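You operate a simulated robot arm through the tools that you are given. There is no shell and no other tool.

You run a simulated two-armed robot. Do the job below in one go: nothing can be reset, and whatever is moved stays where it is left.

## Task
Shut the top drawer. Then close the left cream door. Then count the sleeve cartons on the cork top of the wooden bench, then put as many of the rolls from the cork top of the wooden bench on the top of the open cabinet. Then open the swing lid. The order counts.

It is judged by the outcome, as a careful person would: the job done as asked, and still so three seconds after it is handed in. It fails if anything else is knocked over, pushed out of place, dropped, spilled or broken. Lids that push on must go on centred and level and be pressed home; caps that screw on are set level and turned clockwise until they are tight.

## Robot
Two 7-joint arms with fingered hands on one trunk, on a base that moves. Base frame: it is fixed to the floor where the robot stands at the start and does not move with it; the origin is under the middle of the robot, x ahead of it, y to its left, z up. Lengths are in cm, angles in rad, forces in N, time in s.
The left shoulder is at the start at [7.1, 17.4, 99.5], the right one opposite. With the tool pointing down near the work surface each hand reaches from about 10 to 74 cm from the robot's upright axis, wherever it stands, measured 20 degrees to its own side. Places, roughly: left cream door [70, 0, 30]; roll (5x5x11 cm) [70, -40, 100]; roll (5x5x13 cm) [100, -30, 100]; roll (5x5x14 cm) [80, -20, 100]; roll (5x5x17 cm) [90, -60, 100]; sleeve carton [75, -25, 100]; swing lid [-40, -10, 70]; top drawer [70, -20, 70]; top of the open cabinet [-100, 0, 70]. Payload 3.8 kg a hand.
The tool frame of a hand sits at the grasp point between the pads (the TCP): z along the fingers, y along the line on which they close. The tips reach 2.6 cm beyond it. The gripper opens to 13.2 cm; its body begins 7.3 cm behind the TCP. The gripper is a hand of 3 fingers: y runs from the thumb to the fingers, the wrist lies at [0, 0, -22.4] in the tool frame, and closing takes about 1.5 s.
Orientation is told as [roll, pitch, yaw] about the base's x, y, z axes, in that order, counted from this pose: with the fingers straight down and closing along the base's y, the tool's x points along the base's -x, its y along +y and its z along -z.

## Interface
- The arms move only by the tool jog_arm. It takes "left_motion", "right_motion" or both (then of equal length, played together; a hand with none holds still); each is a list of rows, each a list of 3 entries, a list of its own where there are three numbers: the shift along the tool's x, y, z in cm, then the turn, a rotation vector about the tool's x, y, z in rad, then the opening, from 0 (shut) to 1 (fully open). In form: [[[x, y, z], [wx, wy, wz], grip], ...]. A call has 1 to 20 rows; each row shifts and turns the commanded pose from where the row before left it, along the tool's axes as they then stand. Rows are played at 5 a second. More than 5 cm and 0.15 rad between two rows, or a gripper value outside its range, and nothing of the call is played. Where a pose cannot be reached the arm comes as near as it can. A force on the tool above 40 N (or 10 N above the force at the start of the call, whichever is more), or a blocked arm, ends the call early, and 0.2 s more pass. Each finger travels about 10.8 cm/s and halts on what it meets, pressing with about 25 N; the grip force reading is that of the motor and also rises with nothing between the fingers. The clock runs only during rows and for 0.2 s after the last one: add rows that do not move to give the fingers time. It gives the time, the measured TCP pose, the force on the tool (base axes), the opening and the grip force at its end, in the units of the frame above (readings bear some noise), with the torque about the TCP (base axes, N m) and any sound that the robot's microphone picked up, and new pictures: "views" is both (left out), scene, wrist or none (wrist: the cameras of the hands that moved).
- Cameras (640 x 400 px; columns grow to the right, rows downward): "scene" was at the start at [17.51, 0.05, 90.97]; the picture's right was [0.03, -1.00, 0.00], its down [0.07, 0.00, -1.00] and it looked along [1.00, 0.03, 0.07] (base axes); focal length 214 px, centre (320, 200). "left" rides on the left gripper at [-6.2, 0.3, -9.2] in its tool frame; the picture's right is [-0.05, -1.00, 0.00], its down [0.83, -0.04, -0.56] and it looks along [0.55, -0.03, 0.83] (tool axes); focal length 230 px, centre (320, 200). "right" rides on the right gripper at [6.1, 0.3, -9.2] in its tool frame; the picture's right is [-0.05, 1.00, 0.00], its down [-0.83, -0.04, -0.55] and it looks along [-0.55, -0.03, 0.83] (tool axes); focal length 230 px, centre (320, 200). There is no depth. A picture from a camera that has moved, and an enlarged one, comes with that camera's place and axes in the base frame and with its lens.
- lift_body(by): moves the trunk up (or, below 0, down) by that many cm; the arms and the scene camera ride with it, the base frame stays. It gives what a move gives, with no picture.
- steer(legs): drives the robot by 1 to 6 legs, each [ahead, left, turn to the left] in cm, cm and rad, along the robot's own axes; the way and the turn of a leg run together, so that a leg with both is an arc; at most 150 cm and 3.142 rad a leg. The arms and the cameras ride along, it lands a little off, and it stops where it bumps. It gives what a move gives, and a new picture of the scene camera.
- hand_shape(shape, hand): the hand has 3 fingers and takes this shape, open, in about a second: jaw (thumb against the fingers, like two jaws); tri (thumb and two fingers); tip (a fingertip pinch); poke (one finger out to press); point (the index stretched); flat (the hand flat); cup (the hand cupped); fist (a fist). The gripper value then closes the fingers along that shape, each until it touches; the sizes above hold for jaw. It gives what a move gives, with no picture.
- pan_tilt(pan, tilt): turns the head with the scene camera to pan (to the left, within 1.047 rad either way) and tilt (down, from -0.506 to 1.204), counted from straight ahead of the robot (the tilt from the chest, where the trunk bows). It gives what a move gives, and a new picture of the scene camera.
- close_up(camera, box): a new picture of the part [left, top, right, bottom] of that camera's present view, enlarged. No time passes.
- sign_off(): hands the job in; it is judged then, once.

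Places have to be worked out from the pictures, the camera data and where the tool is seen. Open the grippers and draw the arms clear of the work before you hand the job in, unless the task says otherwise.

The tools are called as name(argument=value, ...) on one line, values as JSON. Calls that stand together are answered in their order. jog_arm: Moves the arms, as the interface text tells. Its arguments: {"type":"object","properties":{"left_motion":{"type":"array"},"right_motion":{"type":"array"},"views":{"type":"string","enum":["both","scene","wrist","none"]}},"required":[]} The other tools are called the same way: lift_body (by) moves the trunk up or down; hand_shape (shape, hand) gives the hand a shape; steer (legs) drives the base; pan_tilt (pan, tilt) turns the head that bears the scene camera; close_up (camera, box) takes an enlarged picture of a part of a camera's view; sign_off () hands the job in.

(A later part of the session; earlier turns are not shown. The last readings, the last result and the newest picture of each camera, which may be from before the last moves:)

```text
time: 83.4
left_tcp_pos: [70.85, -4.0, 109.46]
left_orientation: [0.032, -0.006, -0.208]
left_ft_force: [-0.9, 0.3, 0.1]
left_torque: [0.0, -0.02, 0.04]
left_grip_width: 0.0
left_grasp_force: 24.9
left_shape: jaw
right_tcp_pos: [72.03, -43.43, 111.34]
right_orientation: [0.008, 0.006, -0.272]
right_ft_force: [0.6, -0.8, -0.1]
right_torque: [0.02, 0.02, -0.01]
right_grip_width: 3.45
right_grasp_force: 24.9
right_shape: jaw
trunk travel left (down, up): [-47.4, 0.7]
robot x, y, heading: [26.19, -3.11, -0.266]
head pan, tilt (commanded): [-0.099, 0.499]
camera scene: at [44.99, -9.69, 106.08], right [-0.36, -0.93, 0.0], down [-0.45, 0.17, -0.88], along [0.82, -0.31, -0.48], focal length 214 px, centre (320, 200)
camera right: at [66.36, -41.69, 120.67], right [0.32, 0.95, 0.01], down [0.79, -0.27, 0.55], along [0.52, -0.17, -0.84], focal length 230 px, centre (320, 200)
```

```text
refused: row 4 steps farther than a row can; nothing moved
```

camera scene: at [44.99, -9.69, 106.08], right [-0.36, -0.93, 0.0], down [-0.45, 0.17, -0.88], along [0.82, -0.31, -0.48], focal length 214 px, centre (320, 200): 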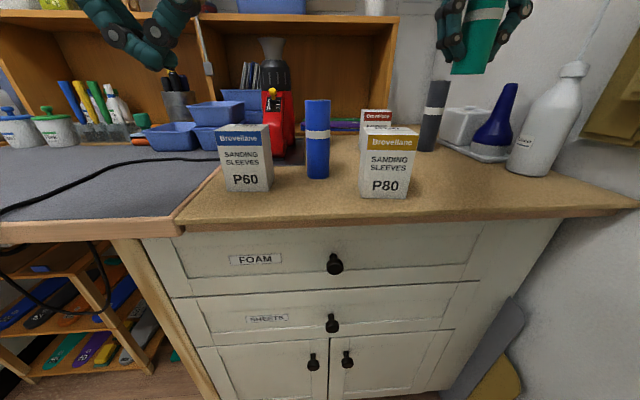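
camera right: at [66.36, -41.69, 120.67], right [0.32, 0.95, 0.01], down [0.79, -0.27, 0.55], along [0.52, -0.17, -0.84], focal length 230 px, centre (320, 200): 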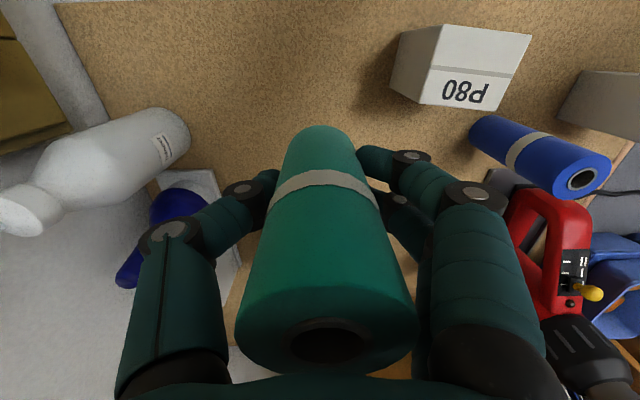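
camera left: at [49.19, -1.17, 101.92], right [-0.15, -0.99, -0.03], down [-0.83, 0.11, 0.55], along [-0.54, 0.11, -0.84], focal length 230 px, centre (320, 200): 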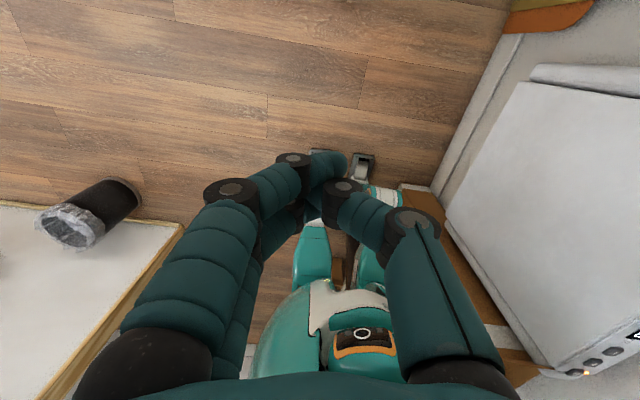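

The step was too long; I split it into smaller rows.

jog_arm(right_motion=[[[3, 0, -2], [0, 0, 0], 0.1], [[4, 0, -2], [0, 0, 0], 0.1], [[4, 0, -2], [0, 0, 0], 0.1], [[4, 0, 0], [0, 0, 0], 0.1], [[3, 0, 0], [0, 0, 0], 0.1], [[0, 0, 0], [0, 0, 0], 0.1], [[0, 0, 0], [0, 0, 0], 0.1]], left_motion=[[[0, 0, -2], [0, 0, 0], 0.2], [[0, 0, -2.5], [0.03, 0, 0.06], 0.4], [[-3, -3, 0], [0, 0, 0], 0.6], [[-3, -3, 0], [0, 0, 0], 0.6], [[-3, -3, 0], [0, 0, 0], 0.6], [[-3, -3, 0], [0, 0, 0], 0.6], [[-3, -3, 0], [0, 0, 0], 0.6]])

```text
time: 85.0
left_tcp_pos: [80.02, -21.73, 113.75]
left_orientation: [0.003, -0.007, -0.273]
left_ft_force: [0.5, 0.0, -1.0]
left_torque: [-0.01, 0.02, 0.03]
left_grip_width: 7.89
left_grasp_force: 0.0
left_shape: jaw
left hand out of reach, approached as far as the arm can: row 7
right_tcp_pos: [54.81, -38.81, 117.67]
right_orientation: [0.009, 0.004, -0.27]
right_ft_force: [1.2, 1.1, -0.6]
right_torque: [-0.04, 0.0, -0.01]
right_grip_width: 3.45
right_grasp_force: 24.6
right_shape: jaw
trunk travel left (down, up): [-47.4, 0.7]
robot x, y, heading: [25.98, -3.31, -0.272]
head pan, tilt (commanded): [-0.099, 0.499]
camera scene: at [44.94, -9.74, 106.08], right [-0.36, -0.93, 0.0], down [-0.45, 0.17, -0.88], along [0.82, -0.31, -0.48], focal length 214 px, centre (320, 200)
camera right: at [48.96, -36.98, 126.82], right [0.32, 0.95, 0.01], down [0.79, -0.27, 0.55], along [0.52, -0.17, -0.84], focal length 230 px, centre (320, 200)
camera left: at [85.98, -23.21, 123.07], right [-0.22, -0.98, 0.0], down [-0.82, 0.18, 0.55], along [-0.54, 0.12, -0.84], focal length 230 px, centre (320, 200)
```

scene: 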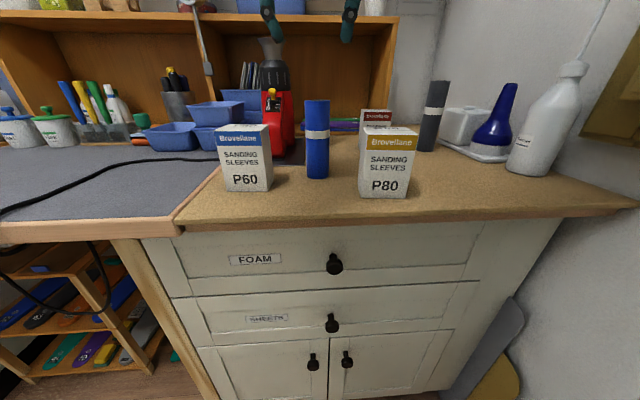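
right: 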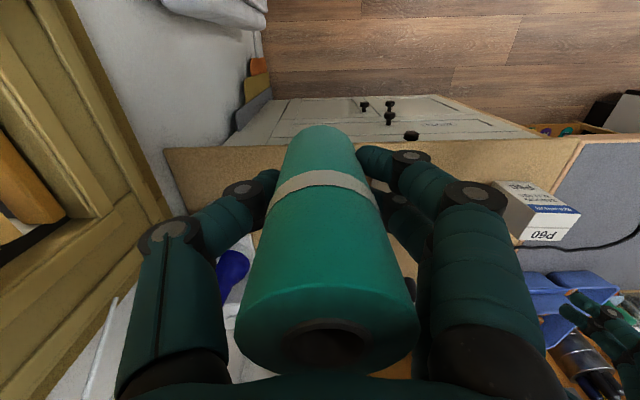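
left: 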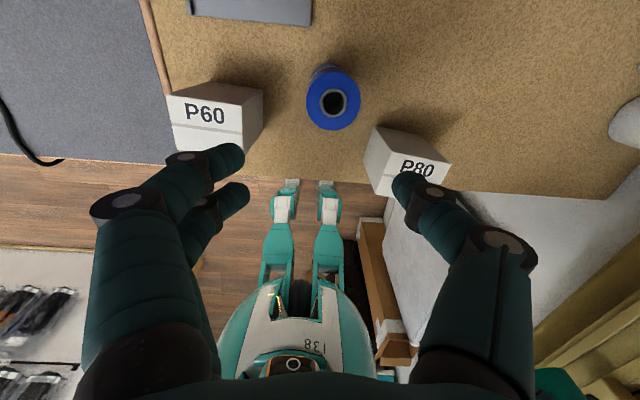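

From the far side the left wrist camera puts the blue roll at about (82.4, -23.1), so I'm ~2.7 cm short. I lower 5 cm (still above its top) and move forward to centre on it.

jog_arm(left_motion=[[[0, 0, 2.5], [0, 0, 0], 0.6], [[-0.6, -0.2, 2.5], [0, 0, 0], 0.6], [[-0.6, -0.2, 0], [0, 0, 0], 0.6], [[0, 0, 0], [0, 0, 0], 0.6]], views="both")

```text
time: 86.0
left_tcp_pos: [81.12, -22.05, 108.66]
left_orientation: [0.001, -0.005, -0.268]
left_ft_force: [-0.6, 0.1, -0.3]
left_torque: [-0.01, -0.01, -0.02]
left_grip_width: 7.87
left_grasp_force: 0.0
left_shape: jaw
right_tcp_pos: [54.82, -38.7, 117.6]
right_orientation: [0.008, 0.008, -0.271]
right_ft_force: [0.3, -0.3, -0.1]
right_torque: [-0.01, 0.01, 0.02]
right_grip_width: 3.43
right_grasp_force: 25.4
right_shape: jaw
trunk travel left (down, up): [-47.4, 0.7]
robot x, y, heading: [25.86, -3.34, -0.267]
head pan, tilt (commanded): [-0.099, 0.499]
camera scene: at [45.03, -9.66, 106.07], right [-0.36, -0.93, 0.0], down [-0.45, 0.17, -0.88], along [0.82, -0.31, -0.48], focal length 214 px, centre (320, 200)
camera left: at [87.16, -23.54, 118.07], right [-0.21, -0.98, 0.0], down [-0.82, 0.18, 0.55], along [-0.54, 0.12, -0.83], focal length 230 px, centre (320, 200)
```

scene: 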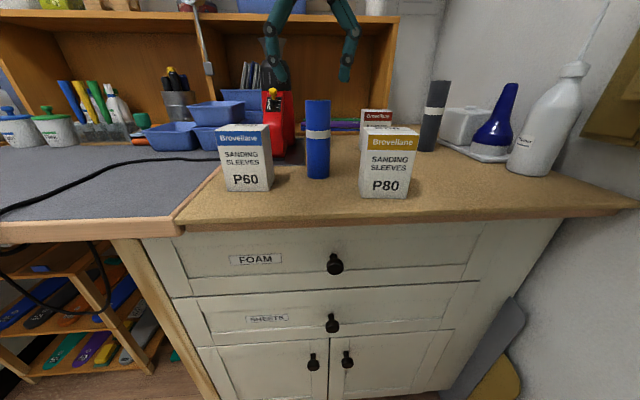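
left: 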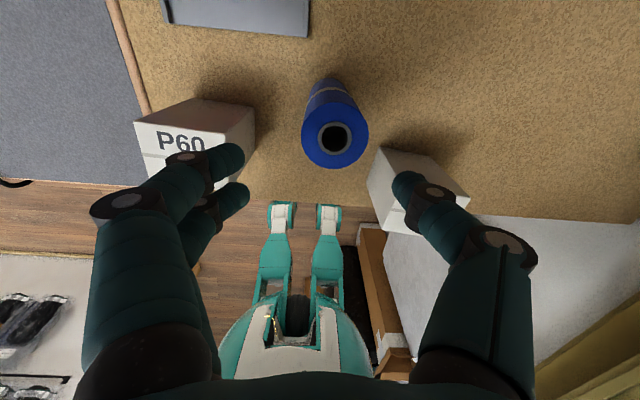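

The blue roll triangulates to (82.4, -23.4), top z≈103.6. I shift 1.6 ahead and 1.0 right, then lower 11 cm.

jog_arm(left_motion=[[[-1.56, -0.97, 0], [0, 0, 0], 0.6], [[0, 0, 0], [0, 0, 0], 0.6], [[0, 0, 3], [0, 0, 0], 0.6], [[0, 0, 3], [0, 0, 0], 0.6], [[0, 0, 3], [0, 0, 0], 0.6], [[0, 0, 2], [0, 0, 0], 0.6], [[0, 0, 0], [0, 0, 0], 0.6]], views="both")

```text
time: 87.6
left_tcp_pos: [81.17, -22.27, 97.55]
left_orientation: [0.004, -0.006, -0.268]
left_ft_force: [-0.1, 0.7, 0.1]
left_torque: [0.02, 0.03, 0.0]
left_grip_width: 7.89
left_grasp_force: 0.0
left_shape: jaw
left hand out of reach, approached as far as the arm can: row 1
right_tcp_pos: [54.85, -38.76, 117.61]
right_orientation: [0.007, 0.006, -0.27]
right_ft_force: [0.3, -0.2, -0.9]
right_torque: [0.03, -0.01, 0.03]
right_grip_width: 3.47
right_grasp_force: 24.2
right_shape: jaw
trunk travel left (down, up): [-47.4, 0.7]
robot x, y, heading: [25.63, -3.85, -0.269]
head pan, tilt (commanded): [-0.099, 0.499]
camera scene: at [45.0, -9.68, 106.08], right [-0.36, -0.93, 0.0], down [-0.45, 0.17, -0.88], along [0.82, -0.31, -0.48], focal length 214 px, centre (320, 200)
camera left: at [87.1, -23.61, 106.93], right [-0.21, -0.98, 0.0], down [-0.82, 0.18, 0.55], along [-0.54, 0.12, -0.83], focal length 230 px, centre (320, 200)
```

scene: 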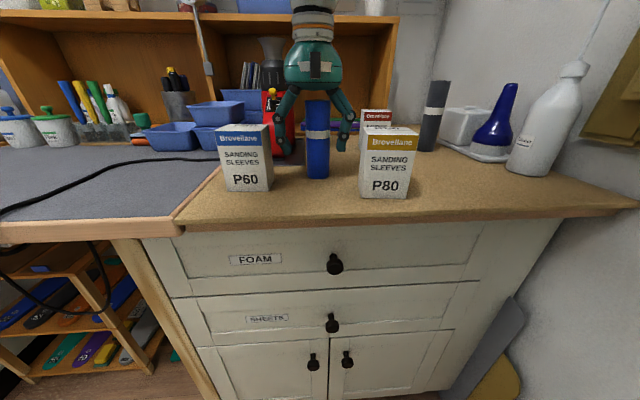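
left: 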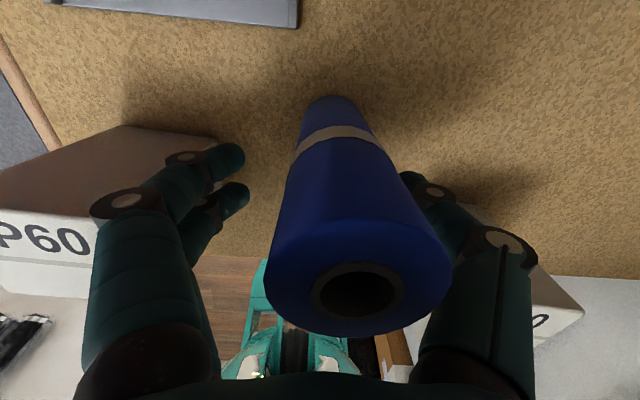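

The alignment step had not been reachable up high; now lower, I redo the 1.4 ahead / 0.8 right shift with the roll between the fingers, then close.

jog_arm(left_motion=[[[-0.7, -0.4, 0], [0, 0, 0], 0.6], [[-0.7, -0.4, 0], [0, 0, 0], 0.6], [[0, 0, 0], [0, 0, 0], 0.6]], views="wrist")

```text
time: 88.4
left_tcp_pos: [81.81, -22.85, 97.45]
left_orientation: [0.001, -0.005, -0.268]
left_ft_force: [-0.5, -0.6, -0.3]
left_torque: [0.0, -0.02, -0.02]
left_grip_width: 7.9
left_grasp_force: 0.1
left_shape: jaw
left hand out of reach, approached as far as the arm can: row 2
right_tcp_pos: [54.74, -38.77, 117.57]
right_orientation: [0.006, 0.007, -0.271]
right_ft_force: [0.1, 1.1, -0.8]
right_torque: [0.01, 0.01, 0.01]
right_grip_width: 3.42
right_grasp_force: 24.9
right_shape: jaw
trunk travel left (down, up): [-47.4, 0.7]
robot x, y, heading: [25.87, -3.44, -0.264]
head pan, tilt (commanded): [-0.099, 0.499]
camera left: at [87.68, -24.2, 106.85], right [-0.21, -0.98, 0.0], down [-0.82, 0.18, 0.55], along [-0.54, 0.12, -0.83], focal length 230 px, centre (320, 200)
```

left: 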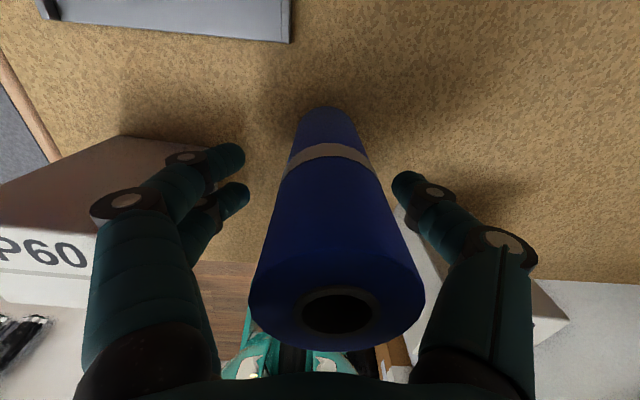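

The roll is now centred between the fingers. I close the grip and lift.

jog_arm(left_motion=[[[0, 0, 0], [0, 0, 0], 0.4], [[0, 0, 0], [0, 0, 0], 0.2], [[0, 0, 0], [0, 0, 0], 0.1], [[0, 0, 0], [0, 0, 0], 0.1], [[0, 0, 0], [0, 0, 0], 0.1], [[0, 0, 0], [0, 0, 0], 0.1], [[0, 0, -1], [0, 0, 0], 0.1], [[0, 0, -2], [0, 0, 0], 0.1]], views="both")

```text
time: 90.2
left_tcp_pos: [81.82, -22.65, 100.63]
left_orientation: [0.002, -0.007, -0.268]
left_ft_force: [-0.3, 0.0, -0.2]
left_torque: [0.01, 0.01, 0.05]
left_grip_width: 3.21
left_grasp_force: 25.5
left_shape: jaw
right_tcp_pos: [54.8, -38.65, 117.62]
right_orientation: [0.007, 0.004, -0.271]
right_ft_force: [0.5, 0.1, -0.7]
right_torque: [0.02, 0.01, 0.0]
right_grip_width: 3.44
right_grasp_force: 25.2
right_shape: jaw
trunk travel left (down, up): [-47.4, 0.7]
robot x, y, heading: [26.23, -3.57, -0.269]
head pan, tilt (commanded): [-0.099, 0.499]
camera scene: at [44.99, -9.68, 106.09], right [-0.36, -0.93, 0.0], down [-0.45, 0.17, -0.88], along [0.82, -0.31, -0.48], focal length 214 px, centre (320, 200)
camera left: at [87.68, -24.08, 109.98], right [-0.21, -0.98, 0.0], down [-0.82, 0.18, 0.55], along [-0.54, 0.12, -0.84], focal length 230 px, centre (320, 200)
```

scene: 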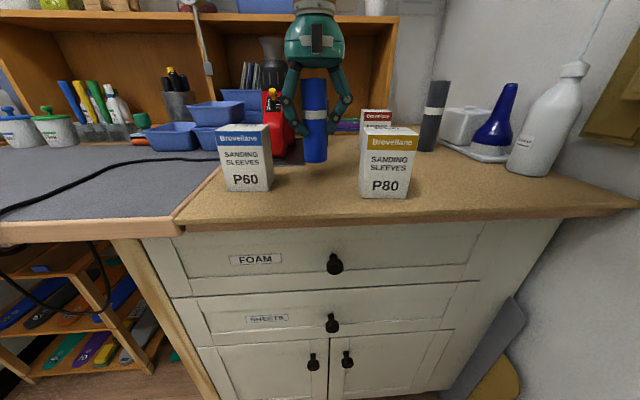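
left: 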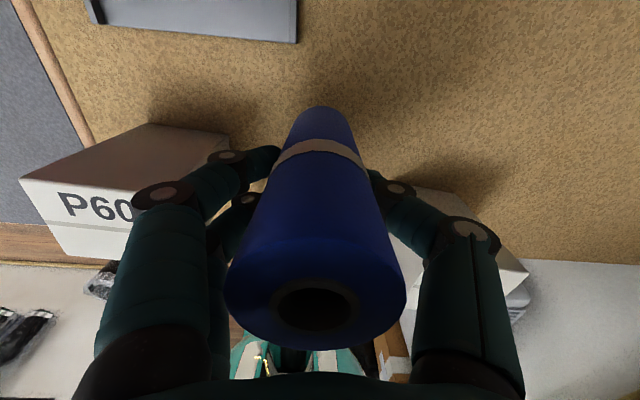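

The blue roll is off the bench cleanly. I raise it and draw the left hand back toward the robot for carrying.

jog_arm(left_motion=[[[0, 0, -2.5], [0, 0, 0], 0.1], [[0, 0, -3], [0, 0, 0], 0.1], [[1, 0, -3], [0, 0, 0], 0.1], [[3, 0, -2], [0, 0, 0], 0.1], [[3, 1, -1.5], [0, 0, 0], 0.1], [[3.5, 2, -1], [0, 0, 0], 0.1], [[3.5, 2, 0], [0, 0, 0], 0.1], [[3.5, 2, 0], [0, 0, 0], 0.1]], views="both")

```text
time: 92.0
left_tcp_pos: [66.51, -11.29, 113.57]
left_orientation: [0.001, -0.004, -0.267]
left_ft_force: [-0.4, 0.5, -0.7]
left_torque: [-0.01, -0.02, -0.01]
left_grip_width: 3.22
left_grasp_force: 24.9
left_shape: jaw
right_tcp_pos: [54.74, -38.63, 117.57]
right_orientation: [0.008, 0.006, -0.271]
right_ft_force: [0.2, 0.9, -0.7]
right_torque: [0.01, 0.03, 0.0]
right_grip_width: 3.43
right_grasp_force: 24.9
right_shape: jaw
trunk travel left (down, up): [-47.4, 0.7]
robot x, y, heading: [25.91, -3.67, -0.265]
head pan, tilt (commanded): [-0.099, 0.499]
camera scene: at [44.98, -9.61, 106.09], right [-0.36, -0.93, 0.0], down [-0.45, 0.17, -0.88], along [0.82, -0.31, -0.48], focal length 214 px, centre (320, 200)
camera left: at [72.44, -12.68, 122.87], right [-0.21, -0.98, 0.0], down [-0.82, 0.18, 0.55], along [-0.54, 0.12, -0.83], focal length 230 px, centre (320, 200)
```

scene: 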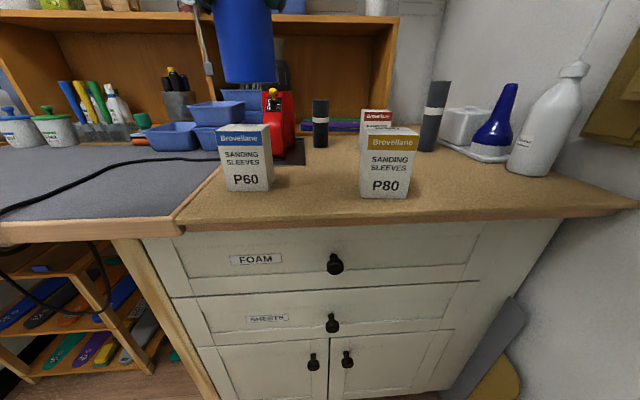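
left: 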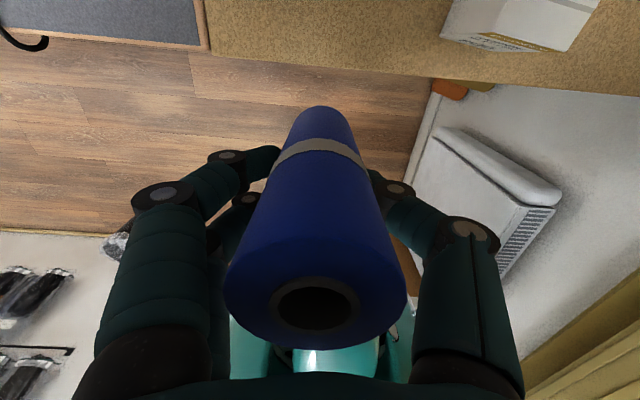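

Both rolls are in hand. I drive back and left into the aisle and turn right to face the window wall, then check before sliding over to the cabinet.

steer(legs=[[-20, 40, 0], [0, 0, -1.57]])

pan_tilt(pan=-0.9, tilt=0.5)

```text
time: 99.8
left_tcp_pos: [8.64, -0.45, 113.52]
left_orientation: [0.003, -0.005, -1.838]
left_ft_force: [-0.3, 0.0, -0.2]
left_torque: [-0.02, -0.01, 0.01]
left_grip_width: 3.14
left_grasp_force: 25.1
left_shape: jaw
right_tcp_pos: [-18.68, 11.12, 117.58]
right_orientation: [0.007, 0.007, -1.841]
right_ft_force: [-0.1, 0.4, -0.6]
right_torque: [-0.01, 0.04, 0.0]
right_grip_width: 3.39
right_grasp_force: 25.1
right_shape: jaw
trunk travel left (down, up): [-47.4, 0.7]
robot x, y, heading: [16.45, 39.79, -1.839]
head pan, tilt (commanded): [-0.099, 0.499]
camera scene: at [10.63, 20.76, 106.07], right [-0.93, 0.36, 0.0], down [0.17, 0.45, -0.88], along [-0.31, -0.82, -0.48], focal length 214 px, centre (320, 200)
```

scene: 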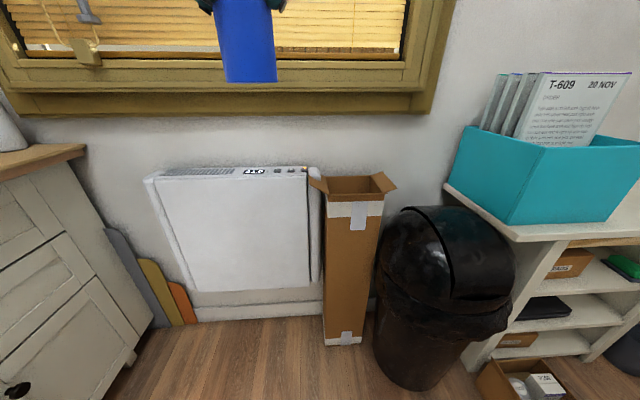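

```text
time: 100.9
left_tcp_pos: [8.58, -0.59, 113.48]
left_orientation: [0.001, -0.007, -1.839]
left_ft_force: [-1.0, 0.0, -0.8]
left_torque: [0.01, -0.01, -0.02]
left_grip_width: 3.19
left_grasp_force: 24.6
left_shape: jaw
right_tcp_pos: [-18.76, 11.19, 117.51]
right_orientation: [0.006, 0.006, -1.843]
right_ft_force: [-0.3, 0.3, -0.1]
right_torque: [0.01, -0.01, 0.01]
right_grip_width: 3.39
right_grasp_force: 25.2
right_shape: jaw
trunk travel left (down, up): [-47.4, 0.7]
robot x, y, heading: [17.19, 39.77, -1.838]
head pan, tilt (commanded): [-0.901, 0.499]
camera scene: at [5.53, 25.68, 106.07], right [-0.39, 0.92, 0.0], down [0.44, 0.19, -0.88], along [-0.81, -0.35, -0.48], focal length 214 px, centre (320, 200)
```

scene: 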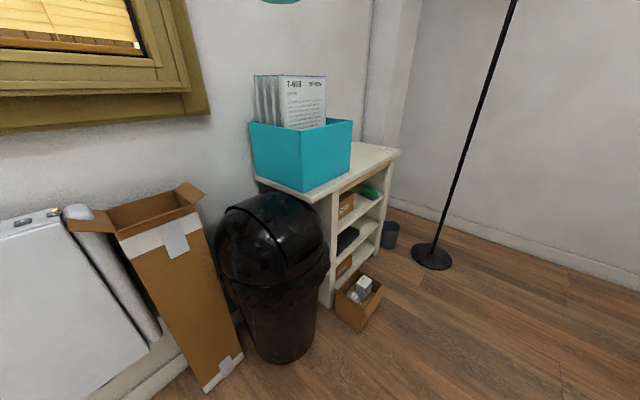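

The route is clear: lamp base at about (-138, 17) and floor box at x'=-62..-80, y'<6 in room axes. I slide right 98 cm along the aisle, then 8 cm ahead toward the cabinet.

steer(legs=[[0, -98, 0], [7, 0, 0]])

pan_tilt(pan=0.0, tilt=0.7)

```text
time: 110.3
left_tcp_pos: [-86.82, 19.11, 113.45]
left_orientation: [0.002, -0.006, -1.856]
left_ft_force: [-0.3, -0.1, -0.4]
left_torque: [0.01, -0.02, 0.0]
left_grip_width: 3.18
left_grasp_force: 24.9
left_shape: jaw
right_tcp_pos: [-113.88, 31.34, 117.63]
right_orientation: [0.007, 0.005, -1.857]
right_ft_force: [0.0, 0.3, -1.4]
right_torque: [0.01, -0.04, 0.02]
right_grip_width: 3.41
right_grasp_force: 25.3
right_shape: jaw
trunk travel left (down, up): [-47.4, 0.7]
robot x, y, heading: [-77.85, 59.74, -1.85]
head pan, tilt (commanded): [-0.901, 0.499]
camera scene: at [-89.55, 45.46, 106.09], right [-0.38, 0.93, 0.0], down [0.44, 0.18, -0.88], along [-0.81, -0.33, -0.48], focal length 214 px, centre (320, 200)
```

scene: 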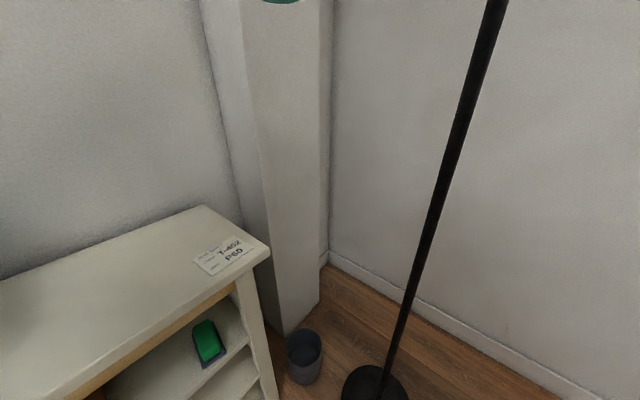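

```text
time: 111.5
left_tcp_pos: [-86.95, 19.27, 113.39]
left_orientation: [0.002, -0.005, -1.856]
left_ft_force: [-0.8, 0.8, -0.5]
left_torque: [0.01, 0.0, -0.02]
left_grip_width: 3.17
left_grasp_force: 24.8
left_shape: jaw
right_tcp_pos: [-113.92, 31.33, 117.78]
right_orientation: [0.005, 0.007, -1.857]
right_ft_force: [1.2, -1.1, -0.9]
right_torque: [0.03, 0.01, 0.0]
right_grip_width: 3.42
right_grasp_force: 25.4
right_shape: jaw
trunk travel left (down, up): [-47.4, 0.7]
robot x, y, heading: [-78.08, 59.94, -1.851]
head pan, tilt (commanded): [0.0, 0.7]
camera scene: at [-83.49, 40.74, 104.3], right [-0.96, 0.28, 0.0], down [0.18, 0.62, -0.76], along [-0.21, -0.73, -0.64], focal length 214 px, centre (320, 200)
```

scene: 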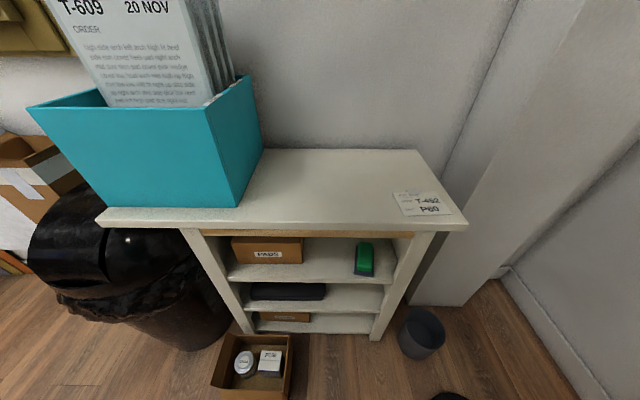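

From here the cabinet top works out at z≈74, front edge y'≈-12, teal box right side x'≈-75 and the note from x'≈-108, so the free stretch is x'=-76..-107. I lower the trunk 14 cm and reach the left hand with the blue roll out to about x'=-84, y'=-29, staying 5 cm above the top.

lift_body(by=-14)

jog_arm(left_motion=[[[-3.5, 0.7, 0.5], [0, 0, 0], 0.1], [[-3.5, 0.7, 1], [0, 0, 0], 0.1], [[-3.5, 0.7, 1.5], [0, 0, 0], 0.1], [[-3.5, 0.7, 1.5], [0, 0, 0], 0.1], [[-3.5, 0.7, 1.5], [0, 0, 0], 0.1], [[-3.5, 0.7, 1.5], [0, 0, 0], 0.1], [[-3.5, 0.7, 1.5], [0, 0, 0], 0.1]], views="both")

```text
time: 113.2
left_tcp_pos: [-86.92, 19.28, 99.6]
left_orientation: [0.001, -0.006, -1.856]
left_ft_force: [0.1, 0.3, -0.2]
left_torque: [-0.06, -0.02, -0.02]
left_grip_width: 3.19
left_grasp_force: 25.5
left_shape: jaw
right_tcp_pos: [-113.98, 31.35, 103.64]
right_orientation: [0.008, 0.006, -1.858]
right_ft_force: [-0.3, -0.5, -1.3]
right_torque: [0.01, -0.01, 0.01]
right_grip_width: 3.39
right_grasp_force: 25.1
right_shape: jaw
trunk travel left (down, up): [-33.4, 14.7]
robot x, y, heading: [-78.16, 59.68, -1.856]
head pan, tilt (commanded): [0.0, 0.7]
```

```text
time: 114.8
left_tcp_pos: [-89.36, -5.99, 90.69]
left_orientation: [0.004, -0.004, -1.857]
left_ft_force: [-0.4, 0.5, -1.0]
left_torque: [0.04, 0.03, -0.02]
left_grip_width: 3.15
left_grasp_force: 25.2
left_shape: jaw
right_tcp_pos: [-114.06, 31.19, 103.57]
right_orientation: [0.008, 0.007, -1.857]
right_ft_force: [0.2, 0.2, -0.6]
right_torque: [-0.04, -0.03, -0.01]
right_grip_width: 3.43
right_grasp_force: 24.7
right_shape: jaw
trunk travel left (down, up): [-33.4, 14.7]
robot x, y, heading: [-78.16, 59.7, -1.856]
head pan, tilt (commanded): [0.0, 0.7]
camera scene: at [-83.01, 42.52, 86.91], right [-0.96, 0.28, 0.0], down [0.18, 0.62, -0.76], along [-0.21, -0.73, -0.64], focal length 214 px, centre (320, 200)
camera left: at [-90.82, -11.98, 100.08], right [-0.97, 0.23, 0.0], down [0.19, 0.81, 0.55], along [0.13, 0.54, -0.83], focal length 230 px, centre (320, 200)
```

scene: 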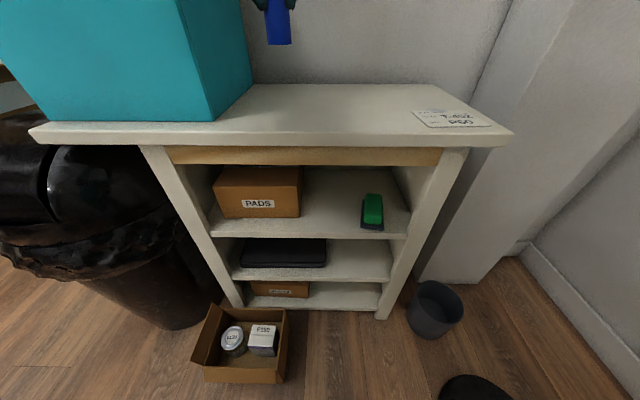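
left: 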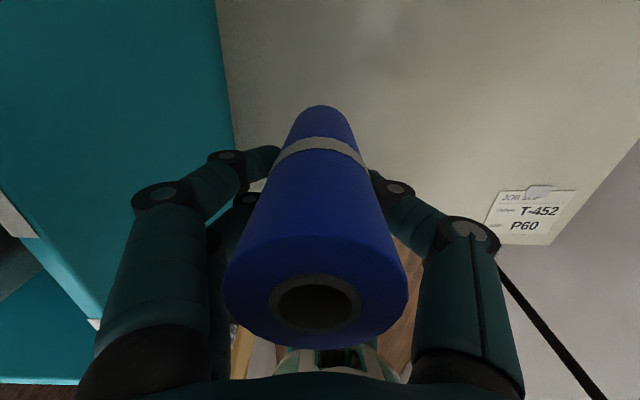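

The blue roll hangs at about x'=-84.6, y'=-29.3, its foot near z=82, clear of the teal box. I lower it 7 cm, then feel for contact.

jog_arm(left_motion=[[[0, 0, 2.5], [0, 0, 0], 0.1], [[0, 0, 2.5], [0, 0, 0], 0.1], [[0, 0, 1.5], [0, 0, 0], 0.1], [[0, 0, 0.5], [0, 0, 0], 0.1], [[0, 0, 0], [0, 0, 0], 0.1]], views="both")

```text
time: 116.0
left_tcp_pos: [-89.02, -5.88, 83.59]
left_orientation: [0.001, -0.006, -1.856]
left_ft_force: [-0.4, -0.9, 0.1]
left_torque: [-0.01, 0.01, -0.01]
left_grip_width: 3.15
left_grasp_force: 25.0
left_shape: jaw
right_tcp_pos: [-114.08, 31.27, 103.66]
right_orientation: [0.007, 0.005, -1.857]
right_ft_force: [0.1, -0.2, 0.2]
right_torque: [-0.01, -0.02, 0.02]
right_grip_width: 3.42
right_grasp_force: 24.7
right_shape: jaw
trunk travel left (down, up): [-33.4, 14.7]
robot x, y, heading: [-77.95, 59.16, -1.853]
head pan, tilt (commanded): [0.0, 0.7]
camera scene: at [-82.96, 42.54, 86.92], right [-0.96, 0.28, 0.0], down [0.18, 0.62, -0.76], along [-0.21, -0.73, -0.64], focal length 214 px, centre (320, 200)
camera left: at [-90.49, -11.9, 92.95], right [-0.97, 0.23, 0.0], down [0.19, 0.81, 0.55], along [0.13, 0.54, -0.83], focal length 230 px, centre (320, 200)
```

scene: 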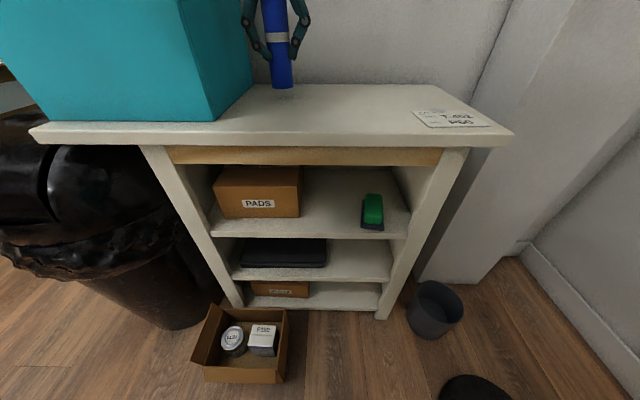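
left: 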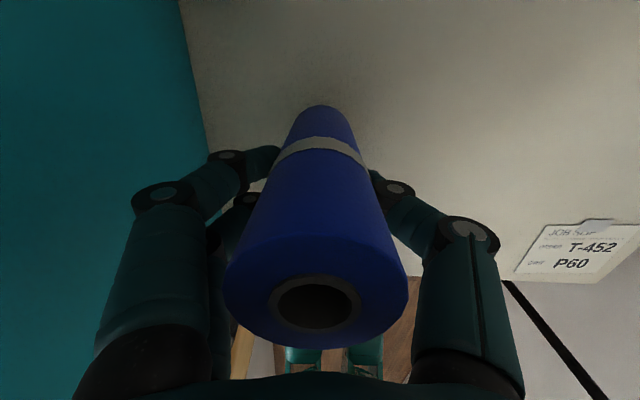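

The foot of the roll should now be about a centimetre above the top; I take a close-up to judge the gap.

close_up(camera="scene", box=[200, 30, 360, 130])

```text
4.00 times, centred on (280, 80) of scene
camera zoom: at [-82.96, 42.54, 86.92], right [-0.96, 0.28, 0.0], down [0.18, 0.62, -0.76], along [-0.21, -0.73, -0.64], focal length 858 px, centre (480, 680)
```

zoom: 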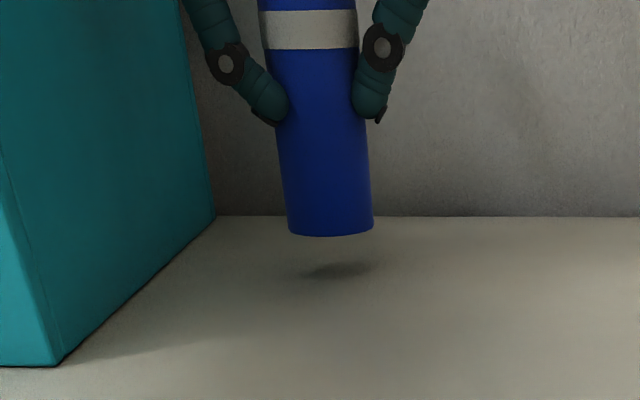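

The shadow shows about 2.5 cm of air left. I lower 1.8 cm, then in small steps watch the force.

jog_arm(left_motion=[[[0, 0, 0.9], [0, 0, 0], 0.1], [[0, 0, 0.9], [0, 0, 0], 0.1], [[0, 0, 0], [0, 0, 0], 0.1]], views="none")

close_up(camera="scene", box=[200, 30, 360, 130])

```text
time: 116.8
left_tcp_pos: [-89.12, -5.75, 81.78]
left_orientation: [0.002, -0.007, -1.857]
left_ft_force: [-0.2, -0.6, -0.7]
left_torque: [-0.06, 0.02, 0.04]
left_grip_width: 3.15
left_grasp_force: 24.7
left_shape: jaw
right_tcp_pos: [-113.96, 31.24, 103.61]
right_orientation: [0.008, 0.007, -1.857]
right_ft_force: [0.2, -0.3, -0.4]
right_torque: [0.02, 0.0, -0.02]
right_grip_width: 3.4
right_grasp_force: 25.2
right_shape: jaw
trunk travel left (down, up): [-33.4, 14.7]
robot x, y, heading: [-78.08, 59.76, -1.852]
head pan, tilt (commanded): [0.0, 0.7]
```

```text
4.00 times, centred on (280, 80) of scene
camera zoom: at [-82.96, 42.54, 86.92], right [-0.96, 0.28, 0.0], down [0.18, 0.62, -0.76], along [-0.21, -0.73, -0.64], focal length 858 px, centre (480, 680)
```

zoom: 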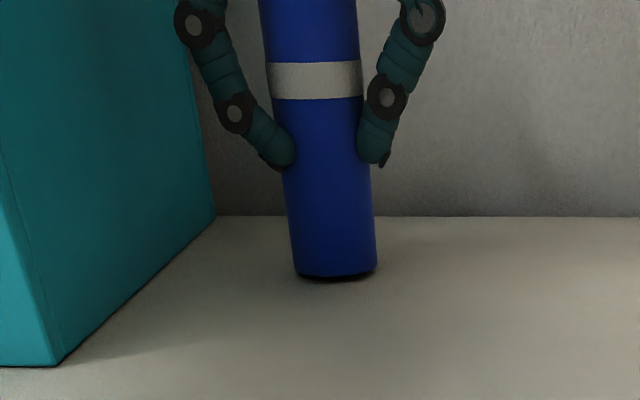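

Almost touching now. I lower in 0.2 cm steps and read the force.

jog_arm(left_motion=[[[0, 0, 0.15], [0, 0, 0], 0.1], [[0, 0, 0.15], [0, 0, 0], 0.1]], views="none")

close_up(camera="scene", box=[240, 60, 320, 110])

```text
time: 117.4
left_tcp_pos: [-89.11, -5.82, 81.46]
left_orientation: [0.003, -0.005, -1.856]
left_ft_force: [0.0, 0.0, -0.6]
left_torque: [-0.01, -0.03, -0.01]
left_grip_width: 3.15
left_grasp_force: 24.4
left_shape: jaw
right_tcp_pos: [-114.14, 31.28, 103.71]
right_orientation: [0.007, 0.005, -1.857]
right_ft_force: [-0.4, -0.2, -0.7]
right_torque: [0.0, 0.03, 0.01]
right_grip_width: 3.41
right_grasp_force: 25.2
right_shape: jaw
trunk travel left (down, up): [-33.4, 14.7]
robot x, y, heading: [-78.31, 59.48, -1.851]
head pan, tilt (commanded): [0.0, 0.7]
```

```text
8.00 times, centred on (280, 85) of scene
camera zoom: at [-82.96, 42.54, 86.92], right [-0.96, 0.28, 0.0], down [0.18, 0.62, -0.76], along [-0.21, -0.73, -0.64], focal length 1716 px, centre (640, 1120)
```

zoom: 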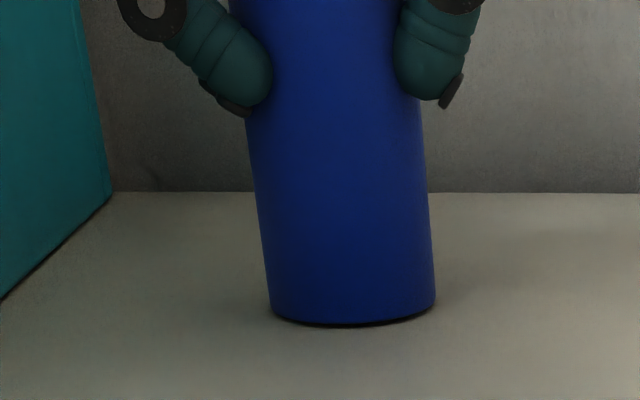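

Only a hairline gap remains. I lower a touch further.

jog_arm(left_motion=[[[0, 0, 0.1], [0, 0, 0], 0.1], [[0, 0, 0.1], [0, 0, 0], 0.1]], views="none")

close_up(camera="scene", box=[240, 60, 320, 110])

```text
time: 118.0
left_tcp_pos: [-89.05, -5.8, 81.53]
left_orientation: [-0.001, -0.007, -1.855]
left_ft_force: [-0.3, 0.8, 4.1]
left_torque: [-0.03, -0.06, -0.01]
left_grip_width: 3.18
left_grasp_force: 25.6
left_shape: jaw
right_tcp_pos: [-113.95, 31.39, 103.62]
right_orientation: [0.006, 0.007, -1.857]
right_ft_force: [-1.1, -0.6, -1.0]
right_torque: [-0.02, 0.02, -0.01]
right_grip_width: 3.42
right_grasp_force: 24.6
right_shape: jaw
trunk travel left (down, up): [-33.4, 14.7]
robot x, y, heading: [-78.35, 59.4, -1.854]
head pan, tilt (commanded): [0.0, 0.7]
```

```text
8.00 times, centred on (280, 85) of scene
camera zoom: at [-82.96, 42.57, 86.93], right [-0.96, 0.28, 0.0], down [0.18, 0.62, -0.77], along [-0.21, -0.73, -0.64], focal length 1716 px, centre (640, 1120)
```

zoom: 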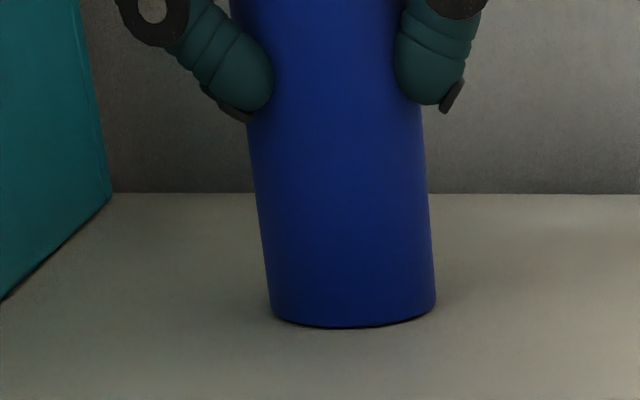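

Contact: 4 N up-force, foot flush on the top. I open the hand gently and rise straight up.

jog_arm(left_motion=[[[0, 0, 0], [0, 0, 0], 0.25], [[0, 0, 0], [0, 0, 0], 0.35], [[0, 0, 0], [0, 0, 0], 0.45], [[0, 0, 0], [0, 0, 0], 0.55], [[0, 0, 0], [0, 0, 0], 0.58], [[0, 0, 0], [0, 0, 0], 0.58]], views="both")

```text
time: 119.4
left_tcp_pos: [-89.11, -5.85, 81.21]
left_orientation: [-0.001, -0.006, -1.853]
left_ft_force: [0.0, 0.0, -0.5]
left_torque: [0.01, -0.01, 0.03]
left_grip_width: 7.62
left_grasp_force: 0.1
left_shape: jaw
right_tcp_pos: [-113.95, 31.24, 103.68]
right_orientation: [0.007, 0.006, -1.856]
right_ft_force: [-0.8, 0.3, -0.3]
right_torque: [-0.02, 0.02, -0.01]
right_grip_width: 3.44
right_grasp_force: 25.4
right_shape: jaw
trunk travel left (down, up): [-33.4, 14.7]
robot x, y, heading: [-77.77, 59.35, -1.852]
head pan, tilt (commanded): [0.0, 0.7]
camera scene: at [-82.96, 42.54, 86.92], right [-0.96, 0.28, 0.0], down [0.18, 0.62, -0.76], along [-0.21, -0.73, -0.64], focal length 214 px, centre (320, 200)
camera left: at [-90.51, -11.85, 90.7], right [-0.97, 0.23, 0.0], down [0.19, 0.81, 0.55], along [0.13, 0.54, -0.83], focal length 230 px, centre (320, 200)
```

scene: 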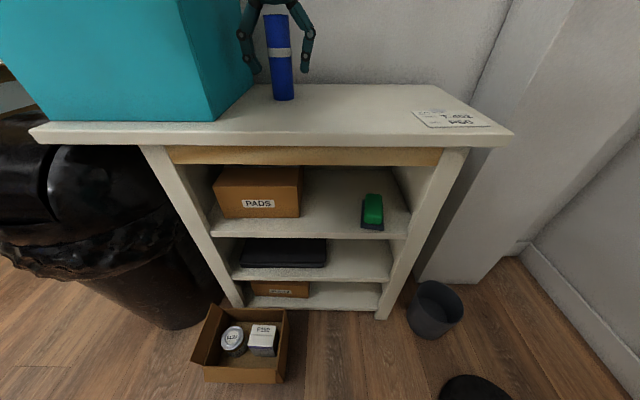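
left: 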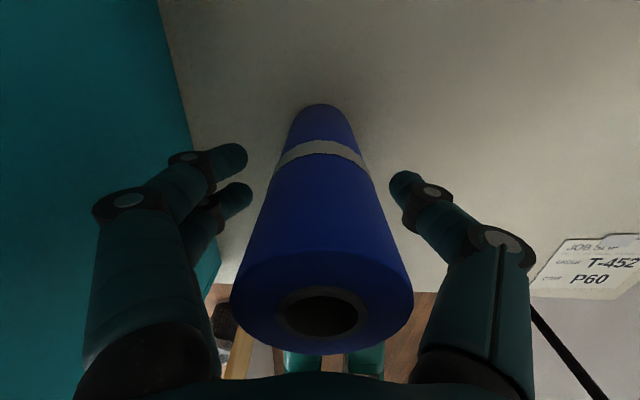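

The blue roll stands on its own. I rise straight up 13 cm and draw the left hand back.

jog_arm(left_motion=[[[0, 0, -2], [0, 0, 0], 0.58], [[0, 0, -3], [0, 0, 0], 0.58], [[0, 0, -4], [0, 0, 0], 0.58], [[0, 0, -4], [0, 0, 0], 0.58], [[3, 0, -2], [0, 0, 0], 0.58], [[4, 0, -1], [0, 0, 0], 0.58], [[4, 0, 0], [0, 0, 0], 0.58], [[4, 0, 0], [0, 0, 0], 0.4], [[4, 0, 0], [0, 0, 0], 0.2], [[4, 1, 0], [0, 0, 0], 0.1]], views="scene")

```text
time: 121.6
left_tcp_pos: [-81.42, 15.97, 97.28]
left_orientation: [0.002, -0.007, -1.853]
left_ft_force: [0.1, -0.2, 0.2]
left_torque: [-0.01, 0.02, 0.02]
left_grip_width: 1.33
left_grasp_force: 0.0
left_shape: jaw
right_tcp_pos: [-113.93, 31.41, 103.66]
right_orientation: [0.007, 0.008, -1.858]
right_ft_force: [-0.4, 0.0, -0.1]
right_torque: [0.01, 0.01, -0.02]
right_grip_width: 3.42
right_grasp_force: 24.9
right_shape: jaw
trunk travel left (down, up): [-33.4, 14.7]
robot x, y, heading: [-78.04, 59.5, -1.855]
head pan, tilt (commanded): [0.0, 0.7]
camera scene: at [-82.92, 42.56, 86.93], right [-0.96, 0.28, 0.0], down [0.18, 0.62, -0.77], along [-0.21, -0.73, -0.64], focal length 214 px, centre (320, 200)
```

scene: 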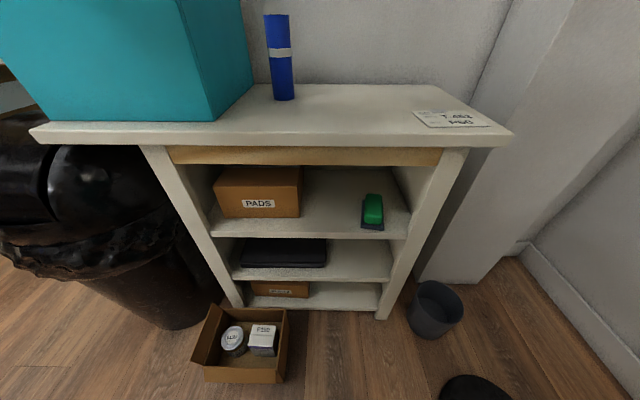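

Blue stands well. Now I bring the right hand with the green roll out to about x'=-101, y'=-29, a few centimetres above the top.

jog_arm(right_motion=[[[-3.26, 1.9, 1.2], [0, 0, 0], 0.1], [[-3.26, 1.9, 1.2], [0, 0, 0], 0.1], [[-3.26, 1.9, 1.8], [0, 0, 0], 0.1], [[-3.26, 1.9, 1.8], [0, 0, 0], 0.1], [[-3.26, 1.9, 2], [0, 0, 0], 0.1], [[-3.26, 1.9, 2], [0, 0, 0], 0.1], [[-3.26, 1.9, 2], [0, 0, 0], 0.1], [[-3.26, 1.9, 2], [0, 0, 0], 0.1], [[-3.26, 1.9, 2], [0, 0, 0], 0.1], [[0, 0, 0], [0, 0, 0], 0.1]], views="both")

```text
time: 123.8
left_tcp_pos: [-81.54, 15.91, 97.23]
left_orientation: [0.003, -0.006, -1.856]
left_ft_force: [-0.8, -0.1, 0.2]
left_torque: [0.03, 0.01, -0.02]
left_grip_width: 1.34
left_grasp_force: 0.1
left_shape: jaw
right_tcp_pos: [-105.66, -1.59, 87.67]
right_orientation: [0.008, 0.006, -1.858]
right_ft_force: [1.0, 0.2, -0.3]
right_torque: [-0.01, 0.0, -0.02]
right_grip_width: 3.39
right_grasp_force: 25.5
right_shape: jaw
trunk travel left (down, up): [-33.4, 14.7]
robot x, y, heading: [-78.21, 59.65, -1.853]
head pan, tilt (commanded): [0.0, 0.7]
camera scene: at [-82.94, 42.56, 86.93], right [-0.96, 0.28, 0.0], down [0.18, 0.62, -0.77], along [-0.21, -0.73, -0.64], focal length 214 px, centre (320, 200)
camera right: at [-103.7, 4.08, 96.87], right [0.94, -0.33, 0.01], down [-0.28, -0.79, 0.55], along [-0.18, -0.52, -0.83], focal length 230 px, centre (320, 200)
```

scene: 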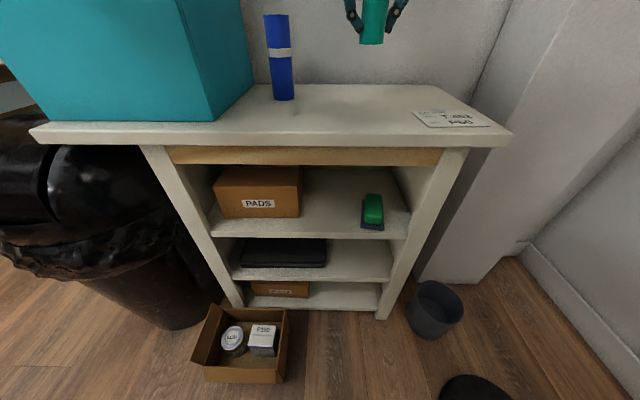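
right: 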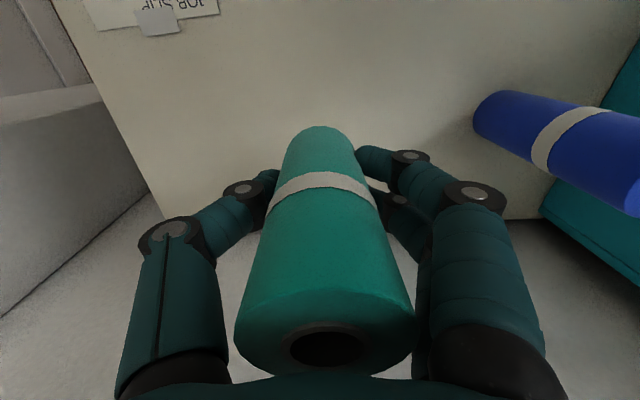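

Green hangs over x'≈-101.5, y'≈-29.3, right of the blue one. From the blue contact I expect touch-down at TCP z≈78.3, so I lower to 78.9 first.

jog_arm(right_motion=[[[0, 0, 2.5], [0, 0, 0], 0.1], [[0, 0, 2.5], [0, 0, 0], 0.1], [[0, 0, 2], [0, 0, 0], 0.1], [[0, 0, 1], [0, 0, 0], 0.1], [[0, 0, 0.7], [0, 0, 0], 0.1], [[0, 0, 0], [0, 0, 0], 0.1]], views="none")

close_up(camera="scene", box=[320, 40, 440, 120])

```text
time: 125.2
left_tcp_pos: [-81.59, 16.11, 97.34]
left_orientation: [0.002, -0.006, -1.855]
left_ft_force: [-0.4, 0.3, 0.3]
left_torque: [-0.01, -0.01, 0.02]
left_grip_width: 1.38
left_grasp_force: 0.1
left_shape: jaw
right_tcp_pos: [-105.7, -1.48, 78.83]
right_orientation: [0.008, 0.007, -1.857]
right_ft_force: [-0.6, -0.3, -1.5]
right_torque: [-0.02, -0.02, 0.01]
right_grip_width: 3.4
right_grasp_force: 25.0
right_shape: jaw
trunk travel left (down, up): [-33.4, 14.7]
robot x, y, heading: [-77.98, 59.39, -1.854]
head pan, tilt (commanded): [0.0, 0.7]
```

```text
5.00 times, centred on (380, 80) of scene
camera zoom: at [-82.96, 42.54, 86.92], right [-0.96, 0.28, 0.0], down [0.18, 0.62, -0.76], along [-0.21, -0.73, -0.64], focal length 1072 px, centre (20, 800)
```

zoom: 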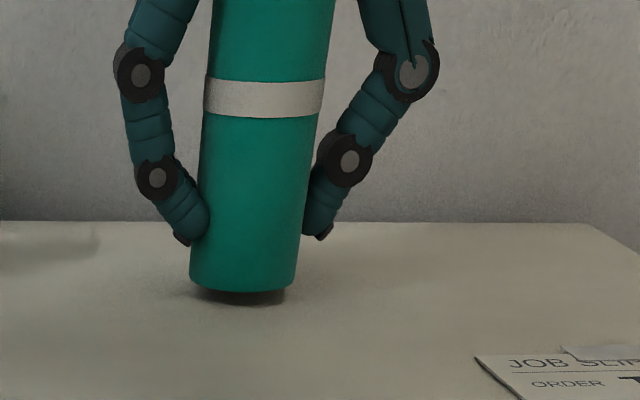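

Green is just above the top with a thin shadow under it. I lower the last half centimetre in small steps.

jog_arm(right_motion=[[[0, 0, 0.2], [0, 0, 0], 0.1], [[0, 0, 0.15], [0, 0, 0], 0.1], [[0, 0, 0], [0, 0, 0], 0.1]], views="none")

close_up(camera="scene", box=[320, 40, 440, 120])

```text
time: 126.0
left_tcp_pos: [-81.55, 15.94, 97.3]
left_orientation: [0.002, -0.006, -1.855]
left_ft_force: [0.2, 0.5, 0.2]
left_torque: [0.03, 0.02, 0.0]
left_grip_width: 1.37
left_grasp_force: 0.1
left_shape: jaw
right_tcp_pos: [-105.53, -1.49, 78.59]
right_orientation: [0.007, 0.006, -1.858]
right_ft_force: [0.1, 0.5, -0.7]
right_torque: [0.0, 0.01, 0.0]
right_grip_width: 3.42
right_grasp_force: 24.7
right_shape: jaw
trunk travel left (down, up): [-33.4, 14.7]
robot x, y, heading: [-78.19, 59.45, -1.852]
head pan, tilt (commanded): [0.0, 0.7]
```

```text
5.00 times, centred on (380, 80) of scene
camera zoom: at [-82.96, 42.54, 86.92], right [-0.96, 0.28, 0.0], down [0.18, 0.62, -0.76], along [-0.21, -0.73, -0.64], focal length 1072 px, centre (20, 800)
```

zoom: 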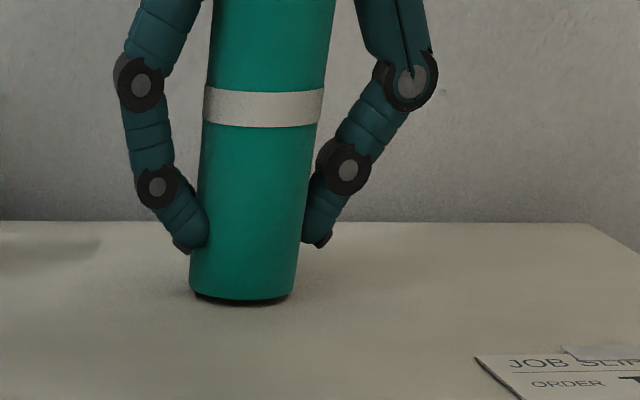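

Still a hairline gap; I go on in 0.12 cm steps.

jog_arm(right_motion=[[[0, 0, 0.12], [0, 0, 0], 0.1], [[0, 0, 0.12], [0, 0, 0], 0.1], [[0, 0, 0.05], [0, 0, 0], 0.1]], views="none")

close_up(camera="scene", box=[320, 40, 440, 120])

```text
time: 126.8
left_tcp_pos: [-81.57, 16.0, 97.22]
left_orientation: [0.002, -0.004, -1.855]
left_ft_force: [-0.3, -0.6, 0.6]
left_torque: [0.0, -0.01, 0.0]
left_grip_width: 1.37
left_grasp_force: 0.0
left_shape: jaw
right_tcp_pos: [-105.65, -1.56, 78.29]
right_orientation: [0.007, 0.005, -1.857]
right_ft_force: [0.2, 0.0, -0.9]
right_torque: [0.0, 0.02, 0.02]
right_grip_width: 3.38
right_grasp_force: 25.1
right_shape: jaw
trunk travel left (down, up): [-33.4, 14.7]
robot x, y, heading: [-78.33, 59.28, -1.855]
head pan, tilt (commanded): [0.0, 0.7]
```

```text
5.00 times, centred on (380, 80) of scene
camera zoom: at [-82.96, 42.54, 86.92], right [-0.96, 0.28, 0.0], down [0.18, 0.62, -0.76], along [-0.21, -0.73, -0.64], focal length 1072 px, centre (20, 800)
```

zoom: 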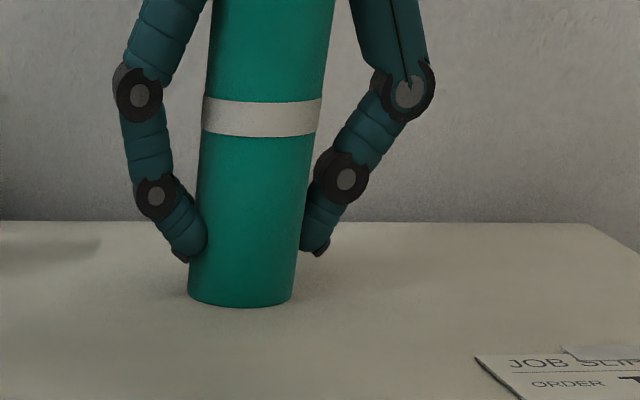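

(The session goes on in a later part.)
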